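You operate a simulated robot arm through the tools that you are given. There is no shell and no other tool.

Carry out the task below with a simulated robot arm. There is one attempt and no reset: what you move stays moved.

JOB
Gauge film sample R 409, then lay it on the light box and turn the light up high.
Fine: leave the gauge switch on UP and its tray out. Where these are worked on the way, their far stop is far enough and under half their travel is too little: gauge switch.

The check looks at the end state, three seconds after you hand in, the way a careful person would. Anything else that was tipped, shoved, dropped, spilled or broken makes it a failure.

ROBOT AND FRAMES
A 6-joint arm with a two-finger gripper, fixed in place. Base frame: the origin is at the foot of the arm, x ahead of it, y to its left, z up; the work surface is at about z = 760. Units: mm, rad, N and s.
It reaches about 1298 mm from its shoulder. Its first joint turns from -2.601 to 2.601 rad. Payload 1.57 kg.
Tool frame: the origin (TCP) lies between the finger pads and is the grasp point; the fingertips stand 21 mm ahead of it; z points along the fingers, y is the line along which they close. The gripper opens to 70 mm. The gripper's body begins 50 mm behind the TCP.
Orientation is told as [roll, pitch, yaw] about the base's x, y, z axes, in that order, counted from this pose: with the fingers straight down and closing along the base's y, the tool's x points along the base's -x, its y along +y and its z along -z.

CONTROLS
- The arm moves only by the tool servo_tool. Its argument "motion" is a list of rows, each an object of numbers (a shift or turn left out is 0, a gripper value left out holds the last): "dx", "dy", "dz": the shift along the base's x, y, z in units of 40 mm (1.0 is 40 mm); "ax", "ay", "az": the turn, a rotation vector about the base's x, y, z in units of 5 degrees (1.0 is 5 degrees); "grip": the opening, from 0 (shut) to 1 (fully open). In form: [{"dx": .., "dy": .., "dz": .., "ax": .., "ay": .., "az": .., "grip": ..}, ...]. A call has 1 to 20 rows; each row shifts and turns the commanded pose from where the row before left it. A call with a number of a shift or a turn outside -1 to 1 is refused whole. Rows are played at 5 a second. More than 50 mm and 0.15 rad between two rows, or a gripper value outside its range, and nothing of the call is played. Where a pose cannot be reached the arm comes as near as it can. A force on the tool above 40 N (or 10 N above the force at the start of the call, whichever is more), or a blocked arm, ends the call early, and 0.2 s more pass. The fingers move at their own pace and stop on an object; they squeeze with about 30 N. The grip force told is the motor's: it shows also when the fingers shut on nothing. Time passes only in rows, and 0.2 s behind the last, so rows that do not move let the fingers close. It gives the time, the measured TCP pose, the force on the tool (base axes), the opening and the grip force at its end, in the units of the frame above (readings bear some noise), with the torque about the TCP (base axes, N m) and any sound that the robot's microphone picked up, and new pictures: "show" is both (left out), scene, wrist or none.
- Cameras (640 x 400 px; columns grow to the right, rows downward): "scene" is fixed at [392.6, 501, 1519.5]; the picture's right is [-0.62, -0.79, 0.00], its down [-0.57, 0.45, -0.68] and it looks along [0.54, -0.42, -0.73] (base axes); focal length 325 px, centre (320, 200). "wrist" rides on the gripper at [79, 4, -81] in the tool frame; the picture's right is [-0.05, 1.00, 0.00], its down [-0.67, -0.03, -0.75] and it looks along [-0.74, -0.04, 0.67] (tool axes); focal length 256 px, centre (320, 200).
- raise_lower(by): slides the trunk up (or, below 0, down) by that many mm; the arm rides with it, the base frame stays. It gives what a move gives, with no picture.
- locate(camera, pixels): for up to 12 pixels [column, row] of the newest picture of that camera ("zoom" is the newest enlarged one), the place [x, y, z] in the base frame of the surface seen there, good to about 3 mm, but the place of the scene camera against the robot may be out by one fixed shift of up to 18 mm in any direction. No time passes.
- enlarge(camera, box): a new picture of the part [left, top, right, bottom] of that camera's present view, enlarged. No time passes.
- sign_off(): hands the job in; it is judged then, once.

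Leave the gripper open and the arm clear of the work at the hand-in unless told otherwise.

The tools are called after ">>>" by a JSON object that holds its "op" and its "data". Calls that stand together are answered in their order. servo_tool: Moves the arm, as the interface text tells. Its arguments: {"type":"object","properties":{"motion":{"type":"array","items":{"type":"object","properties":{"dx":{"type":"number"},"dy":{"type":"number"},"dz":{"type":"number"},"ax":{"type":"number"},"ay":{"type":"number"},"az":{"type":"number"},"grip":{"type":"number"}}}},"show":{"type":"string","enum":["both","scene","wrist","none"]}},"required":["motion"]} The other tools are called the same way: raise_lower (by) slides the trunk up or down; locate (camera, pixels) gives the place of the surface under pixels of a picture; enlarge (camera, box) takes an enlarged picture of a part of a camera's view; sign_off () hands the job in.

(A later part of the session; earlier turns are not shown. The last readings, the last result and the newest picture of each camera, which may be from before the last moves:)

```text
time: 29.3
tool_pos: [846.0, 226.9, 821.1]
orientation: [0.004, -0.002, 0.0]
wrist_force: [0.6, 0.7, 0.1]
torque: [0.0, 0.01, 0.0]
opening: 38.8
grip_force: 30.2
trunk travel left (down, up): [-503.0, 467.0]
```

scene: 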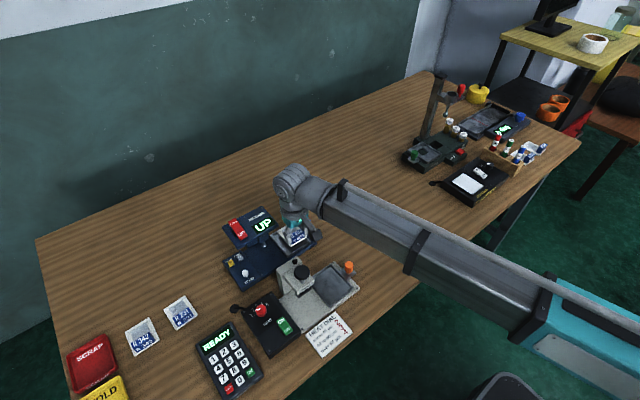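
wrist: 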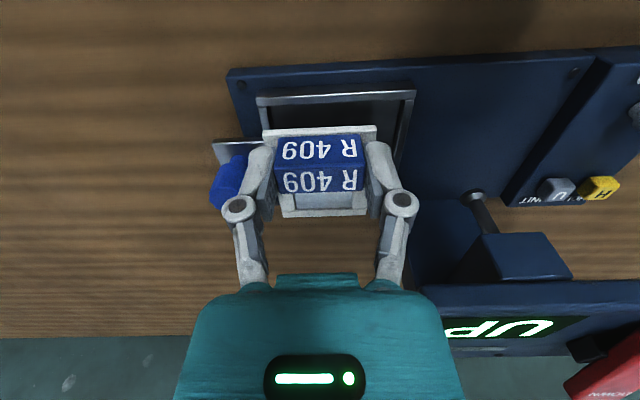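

Low and clear. I shift +9 mm in y to be over the tray centre, then look.

>>> {"op": "servo_tool", "data": {"motion": [{"dx": 0.02, "dy": 0.115}, {"dx": 0.02, "dy": 0.115}, {}], "show": "both"}}

>>> {"op": "enlarge", "data": {"camera": "wrist", "box": [200, 50, 440, 220]}}

>>> {"op": "enlarge", "data": {"camera": "scene", "box": [220, 195, 340, 270]}}

```text
time: 30.1
tool_pos: [849.7, 236.2, 822.4]
orientation: [0.005, -0.001, -0.001]
wrist_force: [-0.3, 0.1, -0.3]
torque: [0.01, -0.02, -0.02]
opening: 39.0
grip_force: 30.2
trunk travel left (down, up): [-503.0, 467.0]
```

scene: 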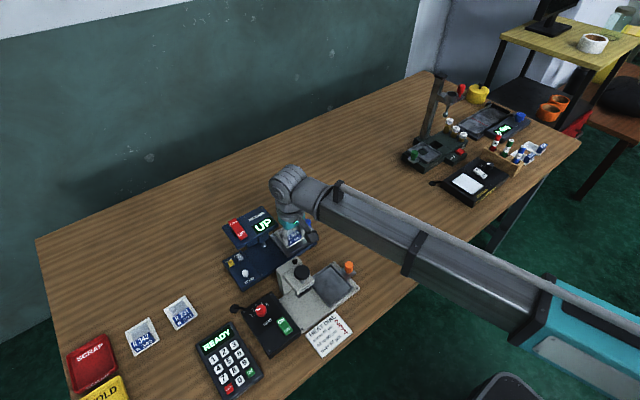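
wrist: 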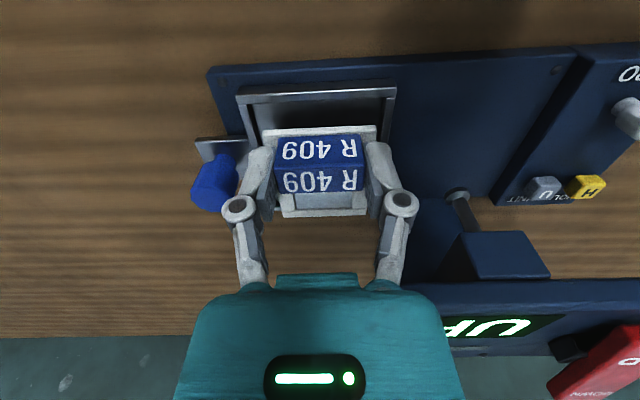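

```text
2.35 times, centred on (320, 135) of wrist
```

zoom: 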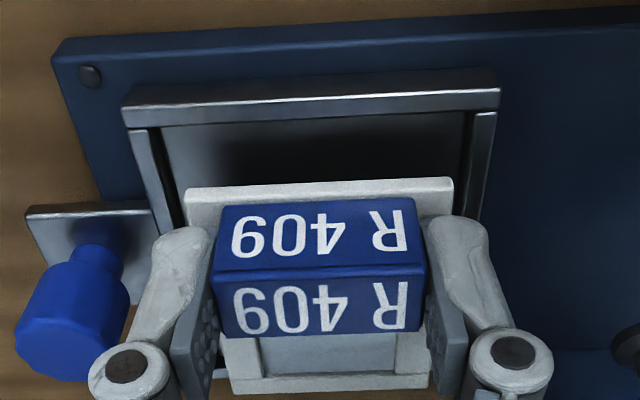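

```text
5.33 times, centred on (280, 232) of scene
```

zoom: 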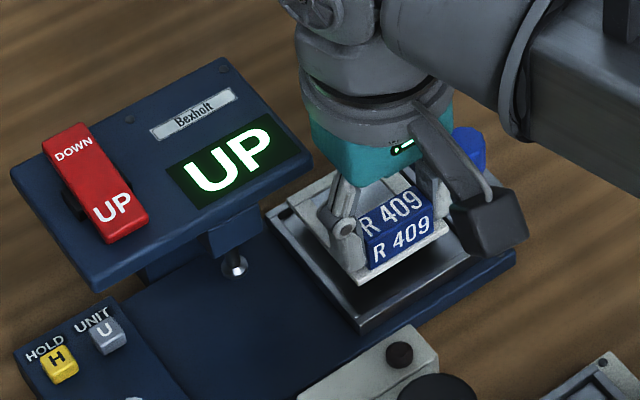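

The film hovers right above the tray. I correct by -1.5 mm in x and y for centring, then lower 11 mm.

>>> {"op": "servo_tool", "data": {"motion": [{"dx": -0.035, "dy": -0.035}, {}], "show": "none"}}

>>> {"op": "raise_lower", "data": {"by": -11}}

>>> {"op": "servo_tool", "data": {"motion": [{}], "show": "wrist"}}

>>> {"op": "enlarge", "data": {"camera": "wrist", "box": [200, 50, 440, 220]}}

```text
time: 30.7
tool_pos: [848.4, 234.1, 821.8]
orientation: [0.004, -0.003, 0.0]
wrist_force: [0.0, -0.4, 0.3]
torque: [-0.01, 0.03, 0.0]
opening: 39.1
grip_force: 30.7
trunk travel left (down, up): [-503.0, 467.0]
```

```text
time: 31.3
tool_pos: [847.7, 234.4, 810.0]
orientation: [0.004, -0.002, 0.0]
wrist_force: [-0.9, -0.5, 0.1]
torque: [0.02, -0.01, 0.02]
opening: 39.2
grip_force: 29.6
trunk travel left (down, up): [-492.0, 478.0]
```

```text
time: 31.7
tool_pos: [848.4, 235.1, 810.8]
orientation: [0.004, -0.001, 0.001]
wrist_force: [0.4, 0.7, -0.4]
torque: [0.0, 0.02, 0.06]
opening: 38.9
grip_force: 29.9
trunk travel left (down, up): [-492.0, 478.0]
```

wrist: 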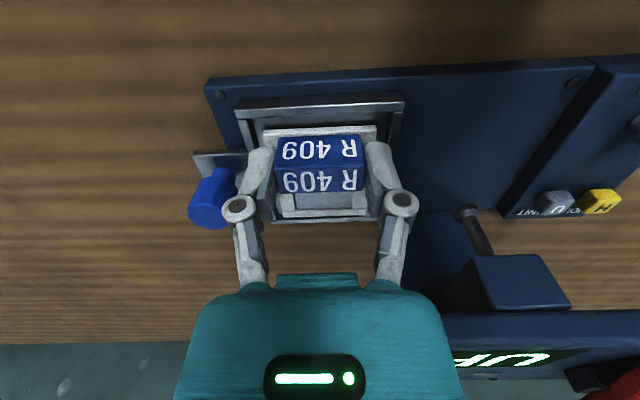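

```text
2.35 times, centred on (320, 135) of wrist
```

zoom: 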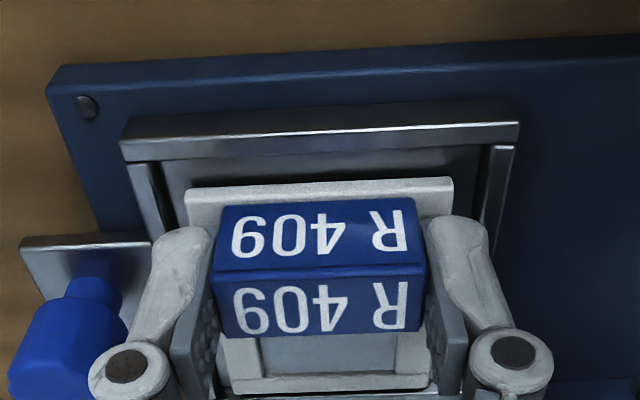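

No contact yet. I lower 2 mm more and then open only to about 50 mm.

>>> {"op": "raise_lower", "data": {"by": -2}}

>>> {"op": "servo_tool", "data": {"motion": [{"grip": 0.6}, {"grip": 0.65}, {"grip": 0.72}, {"grip": 0.72}], "show": "wrist"}}

>>> {"op": "enlarge", "data": {"camera": "wrist", "box": [200, 50, 440, 220]}}

```text
time: 32.2
tool_pos: [848.4, 234.6, 809.0]
orientation: [0.004, -0.001, 0.002]
wrist_force: [0.7, 0.5, 4.0]
torque: [-0.1, -0.09, -0.01]
opening: 38.6
grip_force: 30.3
trunk travel left (down, up): [-490.0, 480.0]
```

```text
time: 33.2
tool_pos: [848.3, 234.1, 809.2]
orientation: [0.004, -0.002, 0.001]
wrist_force: [-0.7, 0.1, 0.2]
torque: [0.02, 0.02, 0.01]
opening: 50.7
grip_force: 0.0
trunk travel left (down, up): [-490.0, 480.0]
```

wrist: 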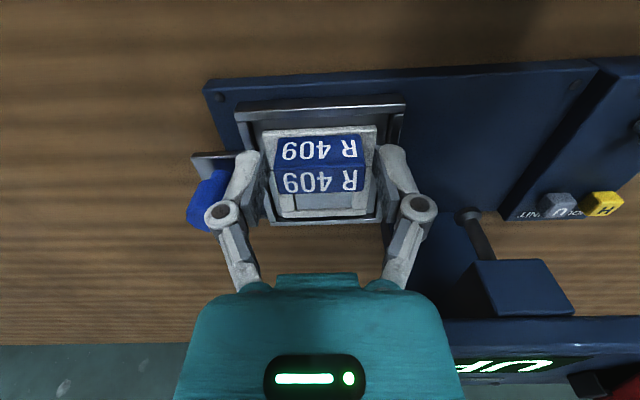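

```text
2.35 times, centred on (320, 135) of wrist
```

zoom: 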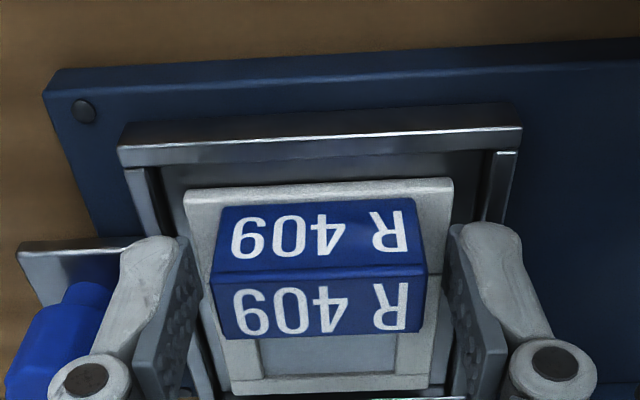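

The film lies in the tray. I raise straight up 20 mm, check, then 90 mm more.

>>> {"op": "raise_lower", "data": {"by": 25}}

>>> {"op": "raise_lower", "data": {"by": 85}}

>>> {"op": "servo_tool", "data": {"motion": [{}], "show": "both"}}

>>> {"op": "enlarge", "data": {"camera": "wrist", "box": [220, 0, 560, 230]}}

```text
time: 33.9
tool_pos: [848.3, 234.1, 833.6]
orientation: [0.005, -0.001, 0.0]
wrist_force: [-0.1, -0.8, 0.6]
torque: [-0.04, 0.04, 0.01]
opening: 50.6
grip_force: 0.0
trunk travel left (down, up): [-515.0, 455.0]
```

```text
time: 35.1
tool_pos: [848.1, 234.7, 919.0]
orientation: [0.003, -0.001, 0.0]
wrist_force: [0.2, -1.1, 0.6]
torque: [0.0, -0.02, 0.0]
opening: 50.6
grip_force: 0.0
trunk travel left (down, up): [-600.0, 370.0]
```

```text
time: 35.5
tool_pos: [847.3, 234.8, 919.1]
orientation: [0.004, -0.002, 0.0]
wrist_force: [0.6, -0.3, -0.9]
torque: [0.02, -0.02, 0.01]
opening: 50.4
grip_force: 0.0
trunk travel left (down, up): [-600.0, 370.0]
```

scene: 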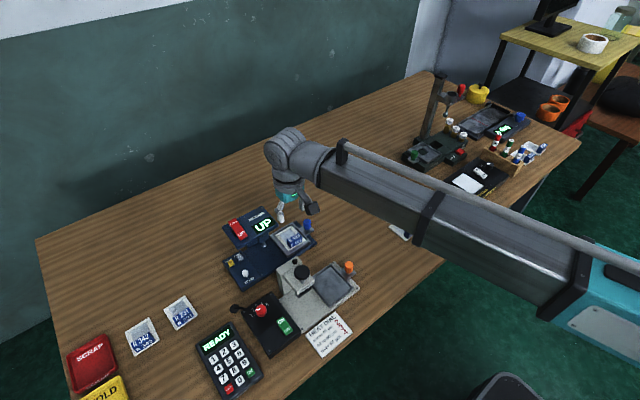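
wrist: 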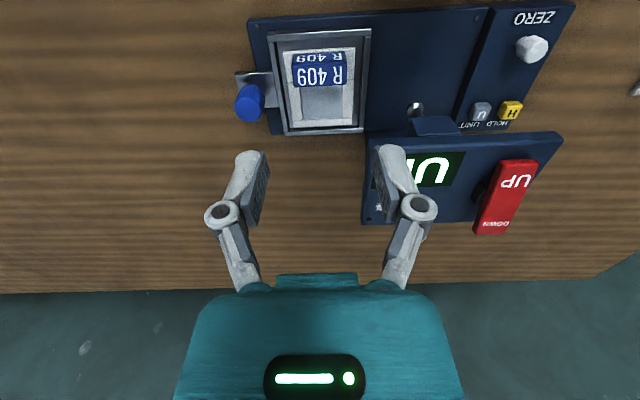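

```text
1.74 times, centred on (390, 115) of wrist
```

zoom: 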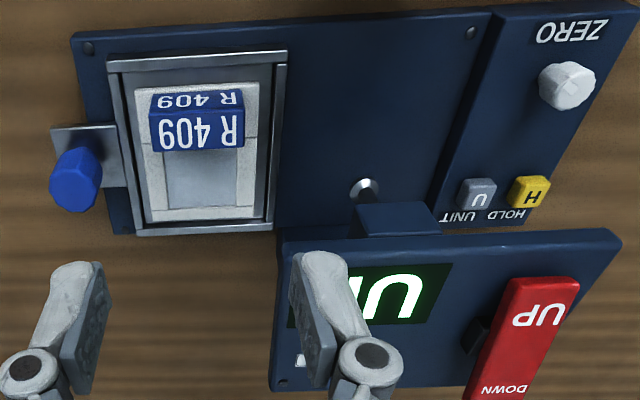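

The film lies well inside the tray. Next, push the tray in with the blue knob (about (865,181)). The gauge head is close, so I'll turn the gripper +90° so it is slim along y and the camera looks from the -y side, hovering above the knob.

>>> {"op": "servo_tool", "data": {"motion": [{"dx": 0.023, "dy": -0.078, "az": 1}, {"dx": 0.023, "dy": -0.078, "az": 1}, {"dx": 0.023, "dy": -0.078, "az": 1}, {"dx": 0.023, "dy": -0.078, "az": 1}, {"dx": 0.023, "dy": -0.078, "az": 1}, {"dx": 0.023, "dy": -0.078, "az": 1}, {"dx": 0.023, "dy": -0.078, "az": 1}, {"dx": 0.023, "dy": -0.078, "az": 1}, {"dx": 0.023, "dy": -0.078, "az": 1}, {"dx": 0.023, "dy": -0.078, "az": 1}, {"dx": 0.023, "dy": -0.078, "az": 1}, {"dx": 0.023, "dy": -0.078, "az": 1}, {"dx": 0.023, "dy": -0.078, "az": 1}, {"dx": 0.023, "dy": -0.078, "az": 1}, {"dx": 0.023, "dy": -0.078, "az": 1}, {"dx": 0.023, "dy": -0.078, "az": 1}, {"dx": 0.023, "dy": -0.078, "az": 1}, {"dx": 0.023, "dy": -0.078, "az": 1}, {}], "show": "both"}}

```text
time: 39.5
tool_pos: [864.8, 178.8, 918.8]
orientation: [0.003, -0.003, 1.571]
wrist_force: [-0.3, -0.3, -0.5]
torque: [-0.01, 0.0, -0.01]
opening: 50.3
grip_force: 0.1
trunk travel left (down, up): [-600.0, 370.0]
```

scene: 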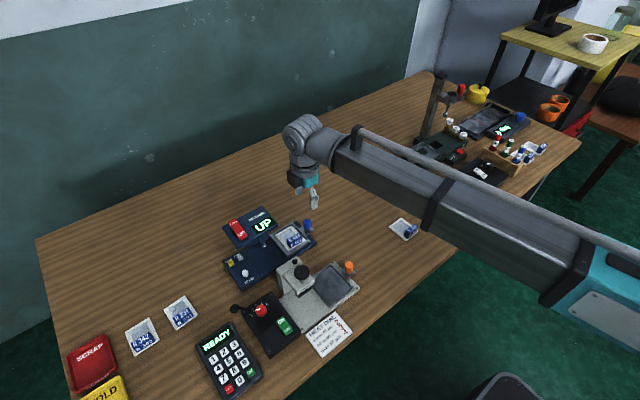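
wrist: 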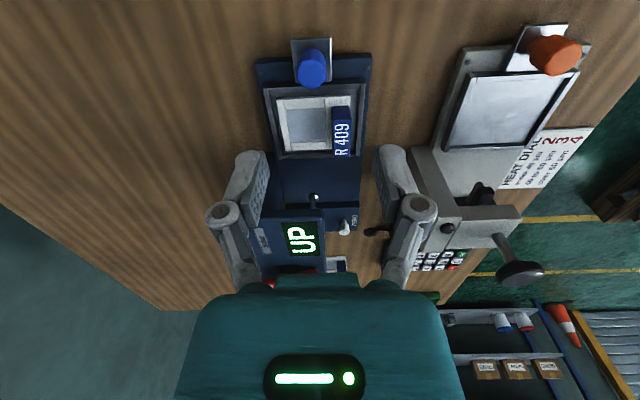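

The rotation worked. The knob shows at (312,68). I locate it and the neighbourhood.

>>> {"op": "locate", "data": {"camera": "wrist", "pixels": [[312, 56], [312, 65], [312, 75], [300, 68], [325, 68], [296, 45], [330, 45], [268, 90], [365, 90], [313, 200], [316, 195], [275, 218]]}}

>>> {"op": "enlarge", "data": {"camera": "wrist", "box": [240, 20, 400, 120]}}

>>> {"op": "enlarge", "data": {"camera": "wrist", "box": [230, 140, 390, 280]}}

```text
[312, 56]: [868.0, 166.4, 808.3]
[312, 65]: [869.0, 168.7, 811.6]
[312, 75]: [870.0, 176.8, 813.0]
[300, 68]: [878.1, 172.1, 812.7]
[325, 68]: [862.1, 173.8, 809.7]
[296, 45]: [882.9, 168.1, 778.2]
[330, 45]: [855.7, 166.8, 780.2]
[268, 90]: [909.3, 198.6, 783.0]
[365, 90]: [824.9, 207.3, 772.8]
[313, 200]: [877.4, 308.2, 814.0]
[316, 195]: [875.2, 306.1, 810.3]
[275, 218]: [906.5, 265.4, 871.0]
```

```text
4.00 times, centred on (320, 70) of wrist
```

zoom: 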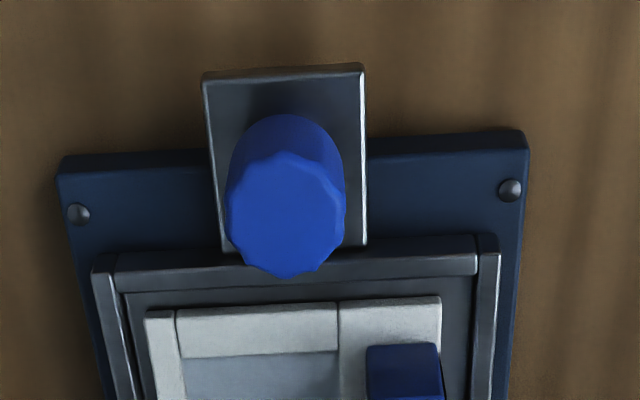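

```text
2.86 times, centred on (310, 210) of wrist
```

zoom: 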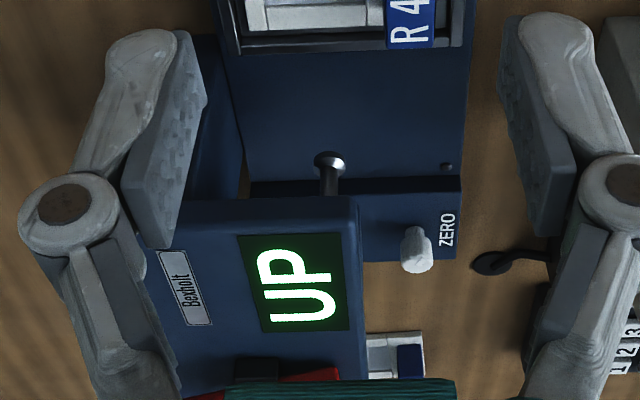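

Knob centre is about (870,177), about 21 mm across, top z=813. I position the TCP at (869.5,173.5) and lower in two stages to straddle it in x.

>>> {"op": "servo_tool", "data": {"motion": [{"dx": 0.12, "dy": -0.135}, {}], "show": "none"}}

>>> {"op": "raise_lower", "data": {"by": -60}}

>>> {"op": "servo_tool", "data": {"motion": [{}], "show": "wrist"}}

>>> {"op": "enlarge", "data": {"camera": "wrist", "box": [210, 60, 430, 200]}}

```text
time: 40.1
tool_pos: [869.2, 172.6, 917.2]
orientation: [0.002, -0.002, 1.572]
wrist_force: [-0.1, 1.0, -0.7]
torque: [0.02, -0.01, -0.05]
opening: 50.2
grip_force: 0.0
trunk travel left (down, up): [-600.0, 370.0]
```

```text
time: 41.1
tool_pos: [869.8, 173.0, 857.9]
orientation: [0.003, -0.002, 1.572]
wrist_force: [0.2, -0.1, 0.8]
torque: [0.0, 0.03, 0.01]
opening: 50.3
grip_force: 0.1
trunk travel left (down, up): [-540.0, 430.0]
```

```text
time: 41.5
tool_pos: [868.5, 173.0, 859.3]
orientation: [0.004, -0.002, 1.569]
wrist_force: [-0.1, -1.2, -0.1]
torque: [0.0, 0.0, 0.03]
opening: 50.4
grip_force: 0.0
trunk travel left (down, up): [-540.0, 430.0]
```

wrist: 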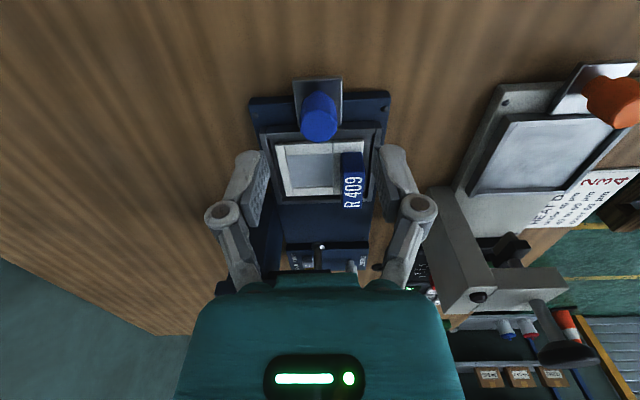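

```text
2.86 times, centred on (320, 130) of wrist
```

zoom: 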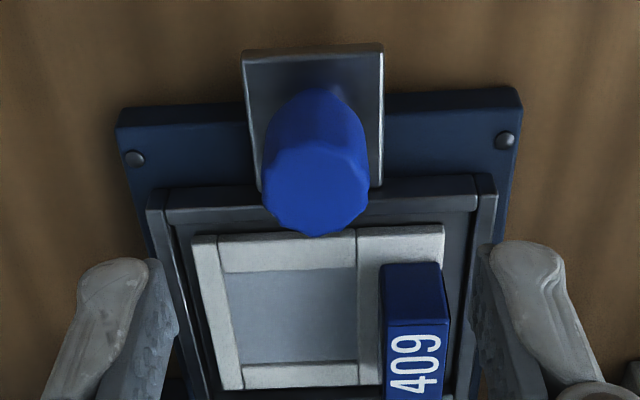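

The knob is centred between the fingers (column 319). Lower 43 mm to z≈815.

>>> {"op": "raise_lower", "data": {"by": -43}}

>>> {"op": "servo_tool", "data": {"motion": [{}], "show": "both"}}

>>> {"op": "enlarge", "data": {"camera": "wrist", "box": [210, 60, 430, 200]}}

```text
time: 42.4
tool_pos: [869.3, 173.6, 816.1]
orientation: [0.004, -0.002, 1.57]
wrist_force: [0.1, 0.5, -0.1]
torque: [-0.03, 0.01, 0.0]
opening: 50.5
grip_force: 0.0
trunk travel left (down, up): [-497.0, 473.0]
```

```text
time: 42.8
tool_pos: [869.9, 174.0, 815.7]
orientation: [0.003, -0.001, 1.571]
wrist_force: [0.6, -0.3, 1.0]
torque: [0.0, 0.0, 0.0]
opening: 50.5
grip_force: 0.1
trunk travel left (down, up): [-497.0, 473.0]
```

scene: 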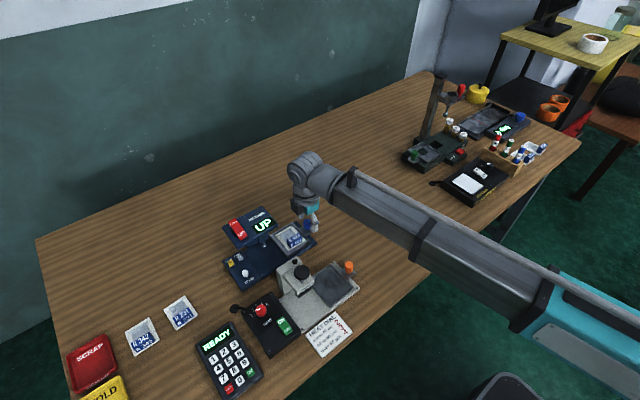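
wrist: 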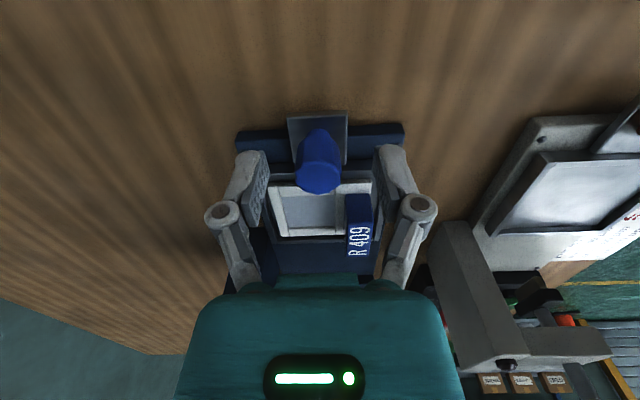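

```text
2.86 times, centred on (320, 130) of wrist
```

zoom: 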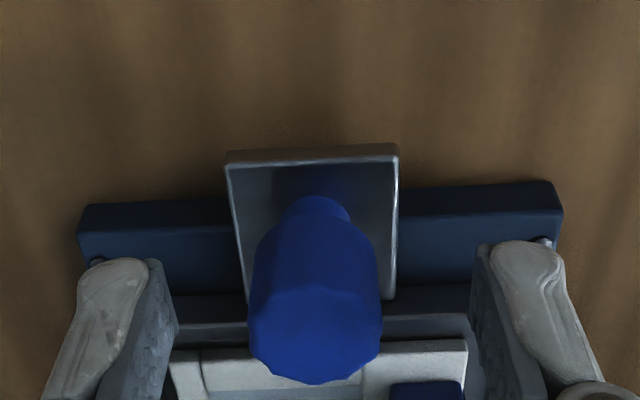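

The knob is between the fingers. I close to grip it.

>>> {"op": "servo_tool", "data": {"motion": [{"grip": 0.15}, {"grip": 0.15}, {"grip": 0.15}, {"grip": 0.15}, {"grip": 0.15}], "show": "wrist"}}

```text
time: 44.0
tool_pos: [870.7, 173.6, 816.3]
orientation: [0.002, -0.003, 1.571]
wrist_force: [14.6, 1.3, 10.7]
torque: [-0.07, -0.28, -0.03]
opening: 21.1
grip_force: 32.2
trunk travel left (down, up): [-497.0, 473.0]
```

wrist: 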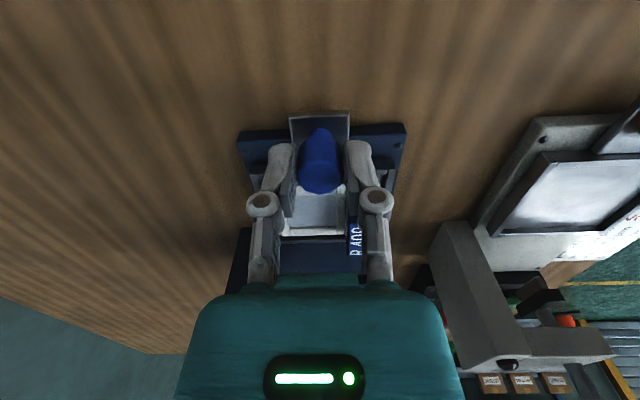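

Gripped (21.1 mm), but a side force of +14.6 N in x shows I'm slightly off centre. I ease the tool +1.2 mm in x.

>>> {"op": "servo_tool", "data": {"motion": [{"dx": 0.03}, {}], "show": "none"}}

```text
time: 44.6
tool_pos: [870.6, 173.3, 816.0]
orientation: [0.003, -0.001, 1.568]
wrist_force: [9.4, 0.9, 7.2]
torque: [0.04, -0.13, -0.04]
opening: 21.2
grip_force: 32.1
trunk travel left (down, up): [-497.0, 473.0]
```

>>> {"op": "servo_tool", "data": {"motion": [{"dx": 0.05}, {}], "show": "none"}}

```text
time: 45.2
tool_pos: [871.0, 173.8, 816.5]
orientation: [0.007, -0.002, 1.571]
wrist_force: [-12.0, 0.0, -6.8]
torque: [0.28, 0.24, 0.03]
opening: 21.2
grip_force: 31.8
trunk travel left (down, up): [-497.0, 473.0]
```

Overshot to -12 N; I back off 1.1 mm.

>>> {"op": "servo_tool", "data": {"motion": [{"dx": -0.027}, {}], "show": "wrist"}}

```text
time: 45.8
tool_pos: [869.7, 173.0, 815.9]
orientation: [0.004, -0.001, 1.57]
wrist_force: [-15.5, -0.8, -9.5]
torque: [0.2, 0.29, 0.05]
opening: 21.4
grip_force: 31.7
trunk travel left (down, up): [-497.0, 473.0]
```

wrist: 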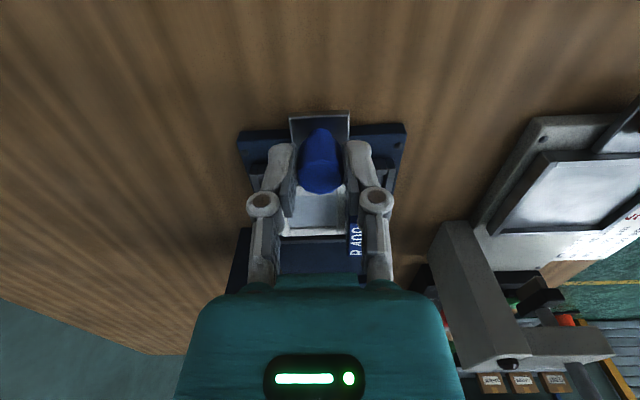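

The force didn't respond as expected; I wait one row to see whether it settles.

>>> {"op": "servo_tool", "data": {"motion": [{}, {}], "show": "none"}}

```text
time: 46.4
tool_pos: [870.1, 173.5, 816.9]
orientation: [0.006, -0.001, 1.57]
wrist_force: [-19.3, -1.1, -12.7]
torque: [0.08, 0.27, 0.07]
opening: 21.3
grip_force: 32.1
trunk travel left (down, up): [-497.0, 473.0]
```

The side force is slowly growing (a small position mismatch). I relieve by opening slightly, then re-centre.

>>> {"op": "servo_tool", "data": {"motion": [{"grip": 0.38}, {"grip": 0.38}, {"grip": 0.38}], "show": "wrist"}}

>>> {"op": "enlarge", "data": {"camera": "wrist", "box": [240, 100, 400, 220]}}

```text
time: 47.2
tool_pos: [871.9, 172.9, 815.1]
orientation: [0.002, -0.002, 1.571]
wrist_force: [0.3, 0.1, 0.1]
torque: [-0.03, 0.02, -0.01]
opening: 26.6
grip_force: 0.0
trunk travel left (down, up): [-497.0, 473.0]
```

wrist: 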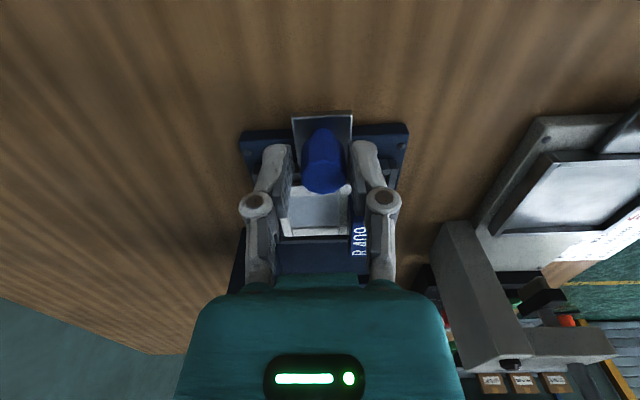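

```text
3.33 times, centred on (320, 160) of wrist
```

zoom: 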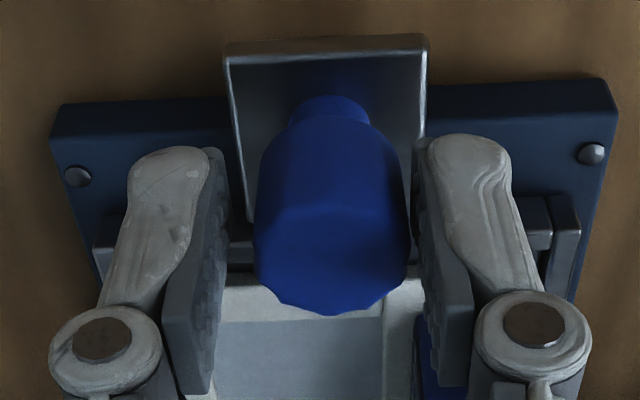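

The knob is nearer the right-hand (-x) pad; I shift -1.3 mm in x and close again.

>>> {"op": "servo_tool", "data": {"motion": [{"dx": -0.033}, {"grip": 0.15}, {"grip": 0.15}, {"grip": 0.15}], "show": "none"}}

>>> {"op": "servo_tool", "data": {"motion": [{}], "show": "none"}}

```text
time: 48.2
tool_pos: [871.5, 173.9, 815.6]
orientation: [0.002, -0.001, 1.569]
wrist_force: [3.3, -0.2, 2.4]
torque: [-0.02, -0.07, 0.01]
opening: 21.6
grip_force: 31.8
trunk travel left (down, up): [-497.0, 473.0]
```

```text
time: 48.6
tool_pos: [869.8, 173.0, 816.5]
orientation: [0.001, 0.001, 1.569]
wrist_force: [3.9, -0.3, 4.0]
torque: [0.01, -0.08, 0.0]
opening: 21.3
grip_force: 32.0
trunk travel left (down, up): [-497.0, 473.0]
```

Only about 4 N side force now. I push +y by 12 mm as a trial.

>>> {"op": "servo_tool", "data": {"motion": [{"dy": 0.1}, {"dy": 0.1}, {"dy": 0.1}, {}], "show": "wrist"}}

```text
time: 49.6
tool_pos: [870.4, 185.9, 815.7]
orientation: [0.003, -0.003, 1.57]
wrist_force: [4.3, 0.5, 3.1]
torque: [-0.08, -0.08, -0.06]
opening: 21.4
grip_force: 32.1
trunk travel left (down, up): [-497.0, 473.0]
```

wrist: 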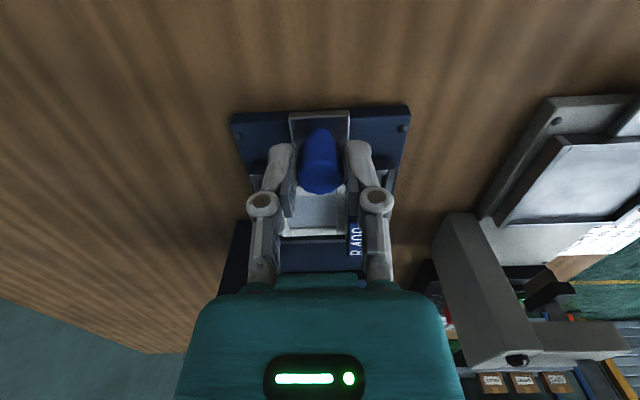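

The tray follows with hardly any force. I push another 36 mm.

>>> {"op": "servo_tool", "data": {"motion": [{"dy": 0.15}, {"dy": 0.15}, {"dy": 0.15}, {"dy": 0.15}, {"dy": 0.15}, {"dy": 0.15}, {}], "show": "both"}}

>>> {"op": "enlarge", "data": {"camera": "scene", "box": [220, 195, 340, 270]}}

```text
time: 51.2
tool_pos: [870.4, 221.3, 815.7]
orientation: [0.001, -0.001, 1.572]
wrist_force: [9.5, 0.5, 7.3]
torque: [-0.14, -0.19, -0.04]
opening: 21.0
grip_force: 32.4
trunk travel left (down, up): [-497.0, 473.0]
```

scene: 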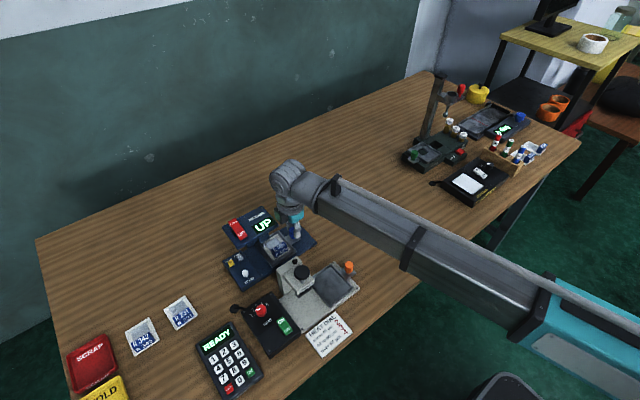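
wrist: 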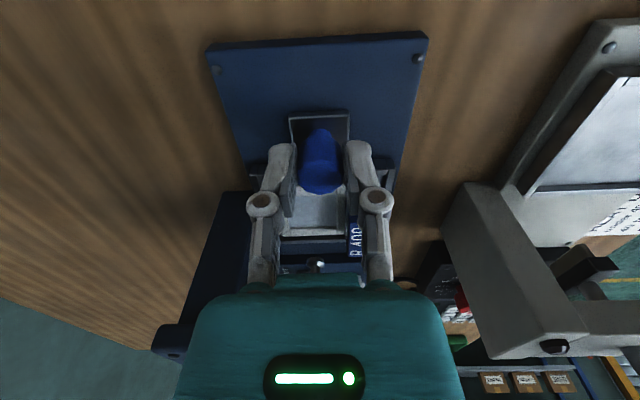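

```text
5.33 times, centred on (280, 232) of scene
```

zoom: 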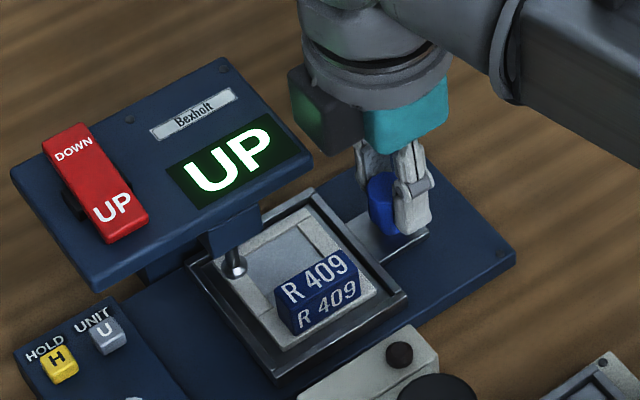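

The foot now stands over the left of the film frame; about 24 mm more are needed. I continue 14 mm with a small +x correction (side force 9.5 N), watching the head clearance.

>>> {"op": "servo_tool", "data": {"motion": [{"dy": 0.12, "dx": 0.007}, {"dy": 0.12, "dx": 0.007}, {"dy": 0.12, "dx": 0.007}, {}], "show": "both"}}

>>> {"op": "enlarge", "data": {"camera": "scene", "box": [220, 195, 340, 270]}}

```text
time: 52.2
tool_pos: [870.5, 234.7, 815.3]
orientation: [0.002, -0.001, 1.571]
wrist_force: [-1.8, -0.7, 0.2]
torque: [0.08, 0.04, 0.02]
opening: 21.3
grip_force: 32.0
trunk travel left (down, up): [-497.0, 473.0]
```

scene: 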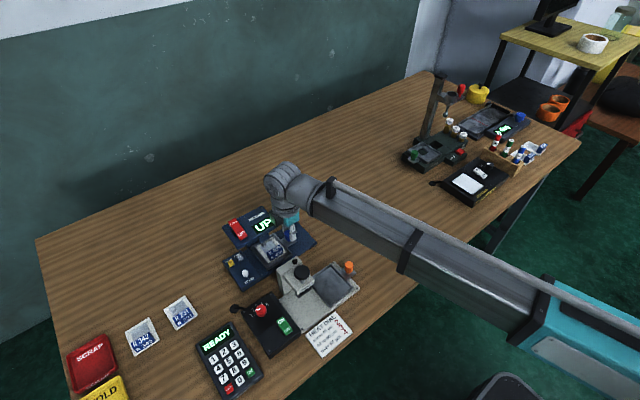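
wrist: 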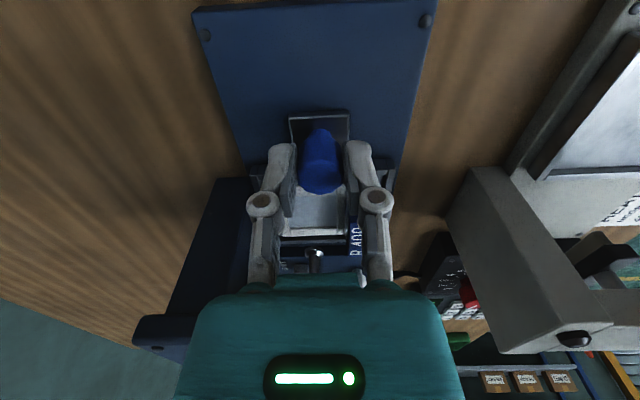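

```text
5.33 times, centred on (280, 232) of scene
```

zoom: 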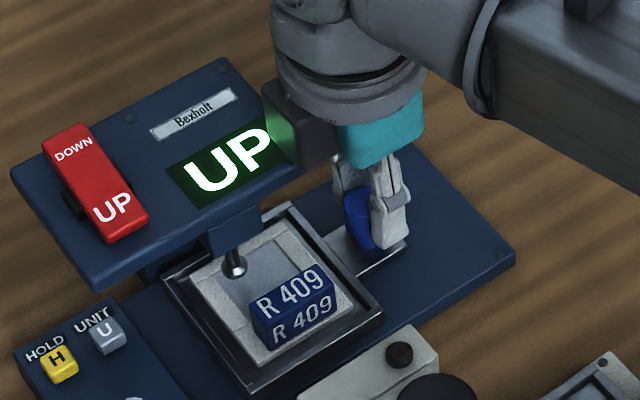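

The foot is over the left part of the window. A dark block of the hand (zoom (300,135)) looks near the head; I locate its points to judge the clearance.

>>> {"op": "locate", "data": {"camera": "zoom", "pixels": [[285, 105], [300, 120], [300, 150], [305, 165], [325, 140], [345, 155], [380, 155], [280, 130], [290, 155], [250, 160], [310, 150], [225, 70]]}}

```text
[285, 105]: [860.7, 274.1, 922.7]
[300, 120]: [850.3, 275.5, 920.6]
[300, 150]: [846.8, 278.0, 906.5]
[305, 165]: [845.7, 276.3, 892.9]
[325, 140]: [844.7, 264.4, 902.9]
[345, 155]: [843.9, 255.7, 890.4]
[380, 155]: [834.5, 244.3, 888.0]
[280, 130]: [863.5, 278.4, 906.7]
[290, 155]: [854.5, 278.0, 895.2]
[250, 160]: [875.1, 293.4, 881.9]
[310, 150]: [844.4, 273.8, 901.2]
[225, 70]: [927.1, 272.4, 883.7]
```

The hand's block (bottom about z≈881) passes about 10 mm above the head's top (≈870), and forces are nil. I continue +10 mm in y.

>>> {"op": "servo_tool", "data": {"motion": [{"dy": 0.08}, {"dy": 0.08}, {"dy": 0.08}, {}], "show": "both"}}

>>> {"op": "enlarge", "data": {"camera": "scene", "box": [220, 195, 340, 270]}}

```text
time: 53.2
tool_pos: [870.1, 243.1, 814.6]
orientation: [0.003, -0.002, 1.57]
wrist_force: [-7.1, -16.5, -7.4]
torque: [1.53, -0.24, 0.15]
opening: 21.2
grip_force: 32.3
trunk travel left (down, up): [-497.0, 473.0]
```

scene: 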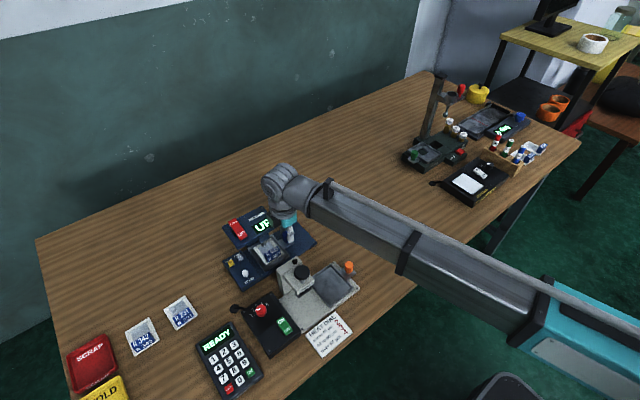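
wrist: 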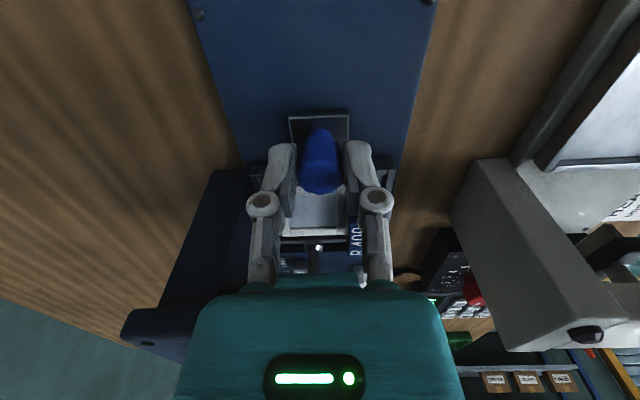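

```text
5.33 times, centred on (280, 232) of scene
```

zoom: 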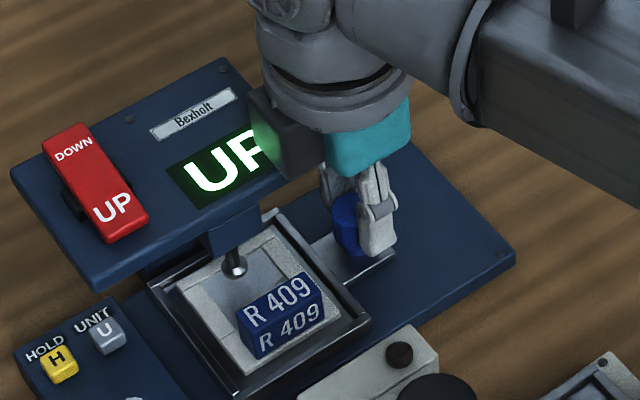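

Now Fy=-16.5 N and a torque of +1.5 N m about x, which suggests a contact about 90 mm above the TCP (hand), not just the tray's stop. I look closer before doing anything else.

>>> {"op": "enlarge", "data": {"camera": "scene", "box": [250, 198, 306, 233]}}

>>> {"op": "enlarge", "data": {"camera": "wrist", "box": [240, 100, 400, 300]}}

```text
11.43 times, centred on (278, 216) of scene
```

zoom: 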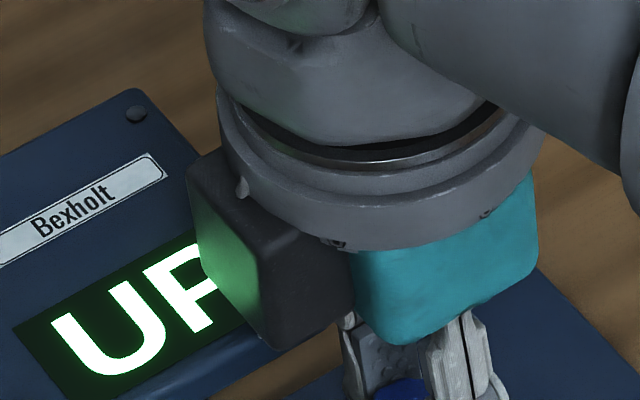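

```text
2.00 times, centred on (320, 200) of wrist
```

zoom: 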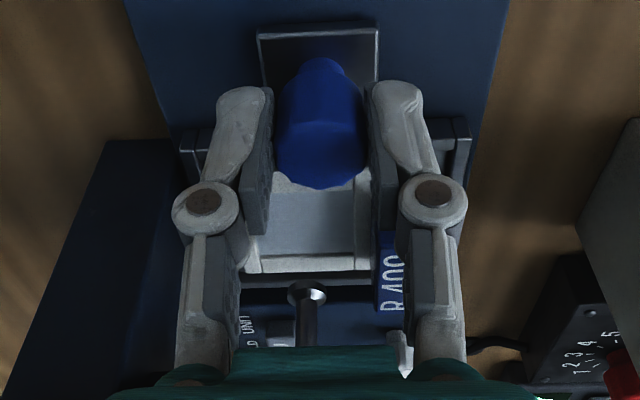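

I can't see a clear touch. I back off 1.5 mm in -y and read the force again.

>>> {"op": "servo_tool", "data": {"motion": [{"dy": -0.035}, {}], "show": "none"}}

>>> {"op": "servo_tool", "data": {"motion": [{}], "show": "none"}}

```text
time: 53.8
tool_pos: [869.8, 242.5, 815.6]
orientation: [0.003, -0.001, 1.57]
wrist_force: [-9.4, -12.4, -8.5]
torque: [0.02, 0.04, -0.1]
opening: 21.4
grip_force: 32.4
trunk travel left (down, up): [-497.0, 473.0]
```

```text
time: 54.2
tool_pos: [869.7, 243.1, 815.5]
orientation: [0.004, -0.001, 1.57]
wrist_force: [-10.6, -12.7, -10.1]
torque: [-0.12, 0.1, -0.13]
opening: 20.9
grip_force: 32.3
trunk travel left (down, up): [-497.0, 473.0]
```

Now the torque is nil and the force acts at knob level: the tray is at its inner stop (travel about 70 mm; film centre ≈ y 305, foot ≈ 309). I release the knob and look.

>>> {"op": "servo_tool", "data": {"motion": [{"dy": -0.025}, {"grip": 0.55}, {"grip": 0.55}, {"grip": 0.55}], "show": "both"}}

>>> {"op": "enlarge", "data": {"camera": "scene", "box": [220, 195, 340, 270]}}

```text
time: 55.2
tool_pos: [871.3, 243.2, 814.8]
orientation: [0.001, -0.004, 1.572]
wrist_force: [1.5, -3.2, 1.0]
torque: [0.21, 0.04, -0.12]
opening: 38.5
grip_force: 0.2
trunk travel left (down, up): [-497.0, 473.0]
```

scene: 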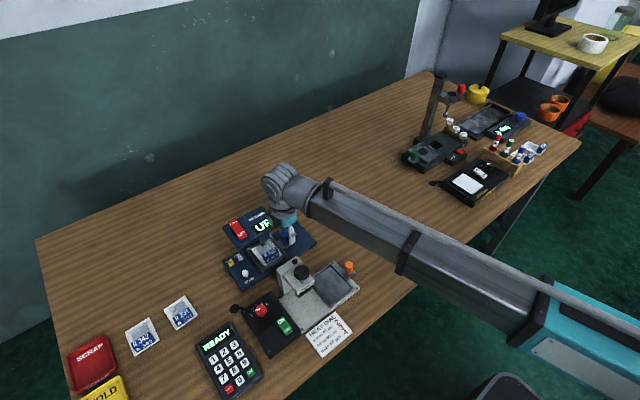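
wrist: 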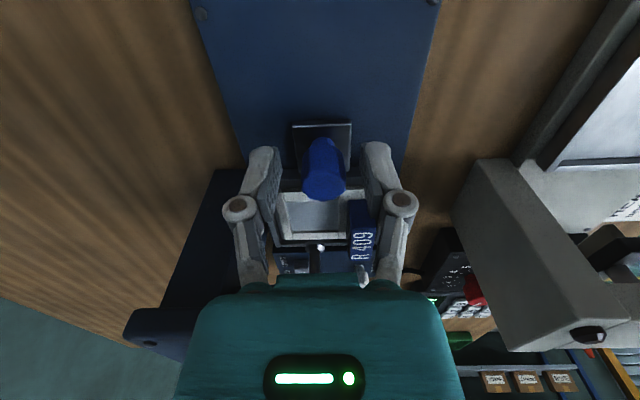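

```text
5.33 times, centred on (280, 232) of scene
```

zoom: 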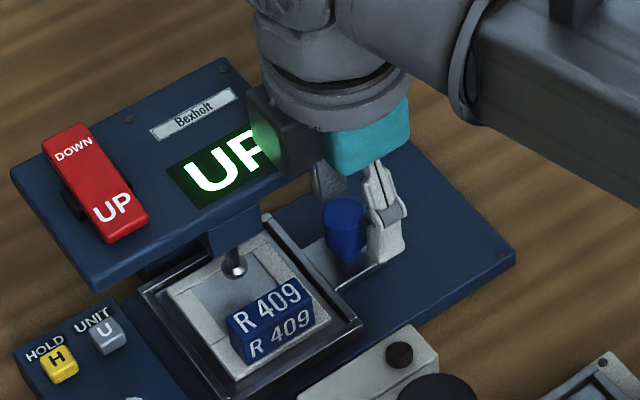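

On release the tray slid in a bit further by itself (knob moved away in the picture), and a small -3 N push remains at hand height. I move back 8 mm in -y (fingers pass freely beside the knob) and check.

>>> {"op": "servo_tool", "data": {"motion": [{"dy": -0.1}, {"dy": -0.1}, {}], "show": "both"}}

>>> {"op": "enlarge", "data": {"camera": "scene", "box": [220, 195, 340, 270]}}

```text
time: 56.0
tool_pos: [869.3, 235.7, 816.2]
orientation: [0.005, -0.002, 1.571]
wrist_force: [-1.1, -0.1, -0.4]
torque: [0.02, -0.02, 0.0]
opening: 38.7
grip_force: 0.0
trunk travel left (down, up): [-497.0, 473.0]
```

scene: 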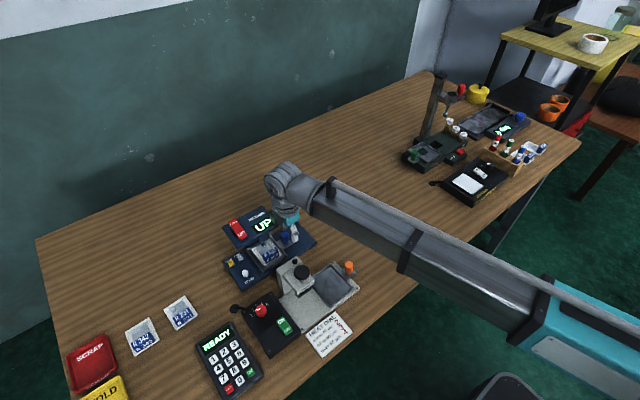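
wrist: 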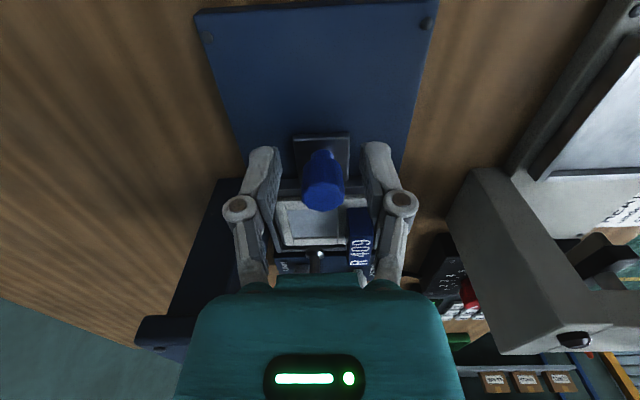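

```text
5.33 times, centred on (280, 232) of scene
```

zoom: 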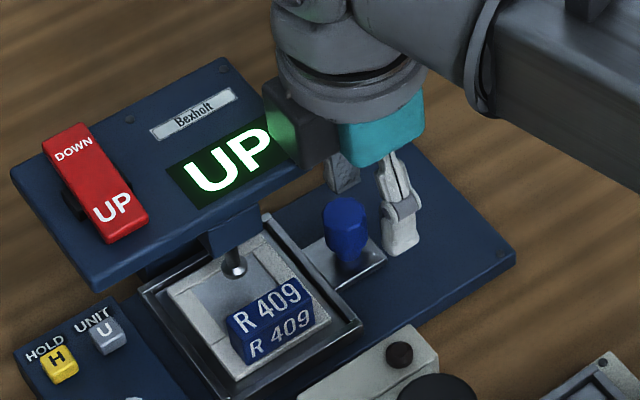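

The hand is free (no force) and the tray sits further in. I locate the knob, rim, film and foot to confirm the film is under the foot.

>>> {"op": "locate", "data": {"camera": "wrist", "pixels": [[297, 137], [347, 133], [321, 190], [321, 200], [280, 205], [315, 225], [346, 240], [278, 248], [316, 246], [316, 262], [362, 240], [362, 215]]}}

>>> {"op": "enlarge", "data": {"camera": "wrist", "box": [240, 120, 400, 290]}}

```text
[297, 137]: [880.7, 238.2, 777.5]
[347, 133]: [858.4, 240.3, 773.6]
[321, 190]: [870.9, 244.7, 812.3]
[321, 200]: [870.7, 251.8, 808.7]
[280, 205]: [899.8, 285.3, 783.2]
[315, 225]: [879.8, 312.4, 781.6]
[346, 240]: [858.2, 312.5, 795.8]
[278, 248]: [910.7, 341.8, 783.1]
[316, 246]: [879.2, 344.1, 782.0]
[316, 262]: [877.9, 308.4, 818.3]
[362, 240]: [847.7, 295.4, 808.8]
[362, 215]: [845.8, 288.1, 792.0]
```

```text
2.35 times, centred on (320, 205) of wrist
```

zoom: 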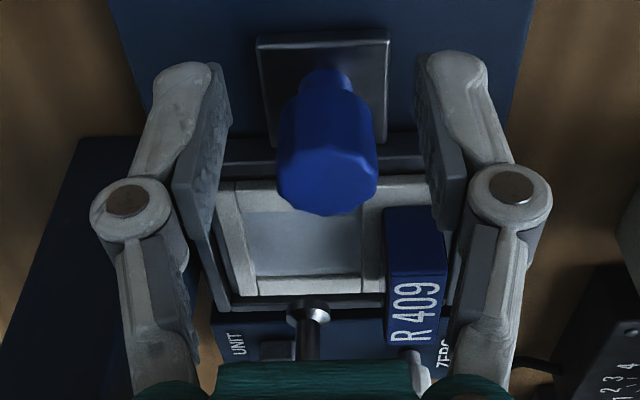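

The film (y≈282–337) is centred under the foot (y≈309). I raise the hand by 110 mm and look at the rocker.

>>> {"op": "raise_lower", "data": {"by": 30}}

>>> {"op": "raise_lower", "data": {"by": 90}}

>>> {"op": "servo_tool", "data": {"motion": [{"dx": 0.5, "dy": 0.5, "grip": 0}, {"dx": 0.5, "dy": 0.5, "grip": 0}, {"grip": 0}], "show": "both"}}

```text
time: 56.7
tool_pos: [871.1, 235.1, 846.0]
orientation: [0.003, -0.001, 1.57]
wrist_force: [-1.0, -0.5, -0.6]
torque: [-0.02, 0.02, -0.01]
opening: 38.6
grip_force: 0.1
trunk travel left (down, up): [-527.0, 443.0]
```

```text
time: 58.0
tool_pos: [870.6, 235.1, 936.1]
orientation: [0.005, 0.0, 1.572]
wrist_force: [0.7, -0.6, 0.2]
torque: [0.0, 0.01, -0.02]
opening: 38.5
grip_force: 0.1
trunk travel left (down, up): [-617.0, 353.0]
```

```text
time: 58.8
tool_pos: [910.4, 275.1, 936.0]
orientation: [0.003, -0.002, 1.571]
wrist_force: [-0.4, 0.8, 0.4]
torque: [-0.01, -0.05, 0.0]
opening: 0.1
grip_force: 28.7
trunk travel left (down, up): [-617.0, 353.0]
```

scene: 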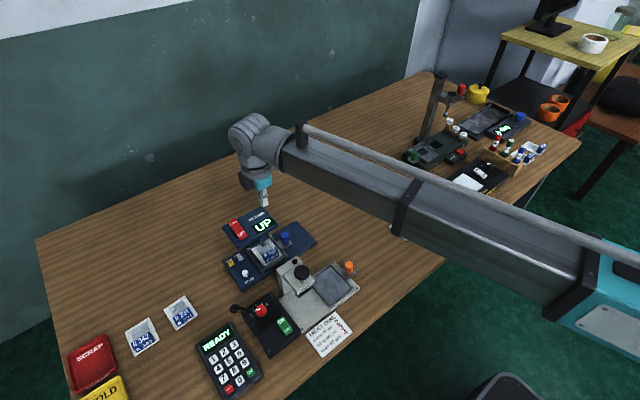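
wrist: 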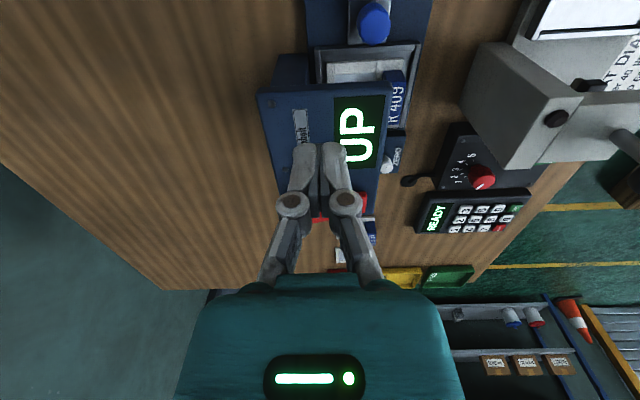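

The closed fingers hide the rocker. I shift -55 mm in x to view it beside the fingers.

>>> {"op": "servo_tool", "data": {"motion": [{"dx": -0.7}, {"dx": -0.7}, {}], "show": "wrist"}}

>>> {"op": "enlarge", "data": {"camera": "wrist", "box": [180, 100, 340, 260]}}

```text
time: 59.6
tool_pos: [854.6, 274.5, 935.5]
orientation: [0.005, -0.001, 1.572]
wrist_force: [0.1, 0.8, -0.3]
torque: [0.03, 0.0, 0.01]
opening: 0.0
grip_force: 28.7
trunk travel left (down, up): [-617.0, 353.0]
```

wrist: 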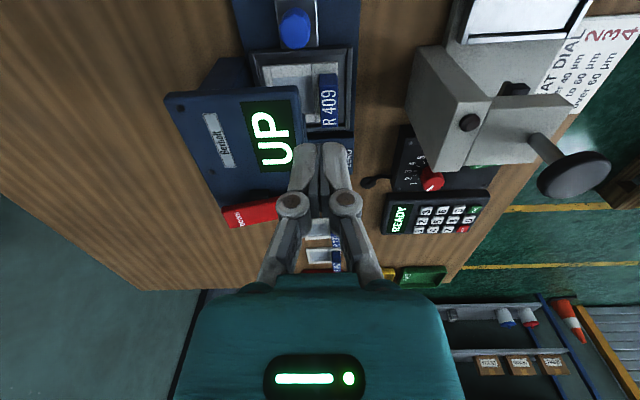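

```text
2.50 times, centred on (260, 180) of wrist
```

zoom: 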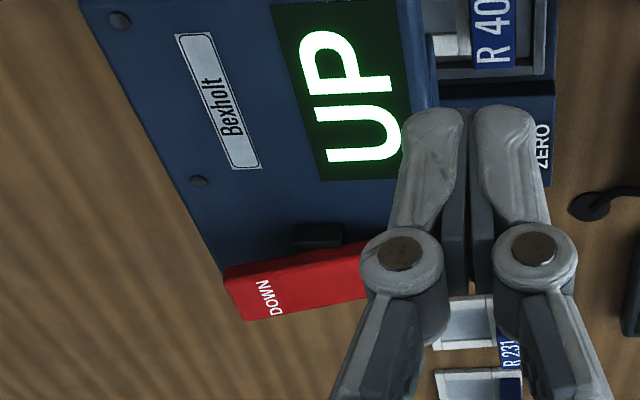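

Now the DOWN end of the rocker shows at zoom (270,290). I locate it.

>>> {"op": "locate", "data": {"camera": "zoom", "pixels": [[228, 270], [245, 315], [270, 268], [285, 305], [300, 285], [350, 250], [355, 290], [250, 285], [320, 260], [340, 272], [200, 182], [120, 20]]}}

```text
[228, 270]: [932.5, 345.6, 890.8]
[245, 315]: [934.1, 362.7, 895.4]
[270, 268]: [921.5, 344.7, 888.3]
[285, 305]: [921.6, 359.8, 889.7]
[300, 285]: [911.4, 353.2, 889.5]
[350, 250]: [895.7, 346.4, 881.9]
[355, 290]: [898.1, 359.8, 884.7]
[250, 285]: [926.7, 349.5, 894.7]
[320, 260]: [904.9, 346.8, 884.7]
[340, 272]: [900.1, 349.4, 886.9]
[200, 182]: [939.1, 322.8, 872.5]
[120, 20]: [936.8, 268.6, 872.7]
```

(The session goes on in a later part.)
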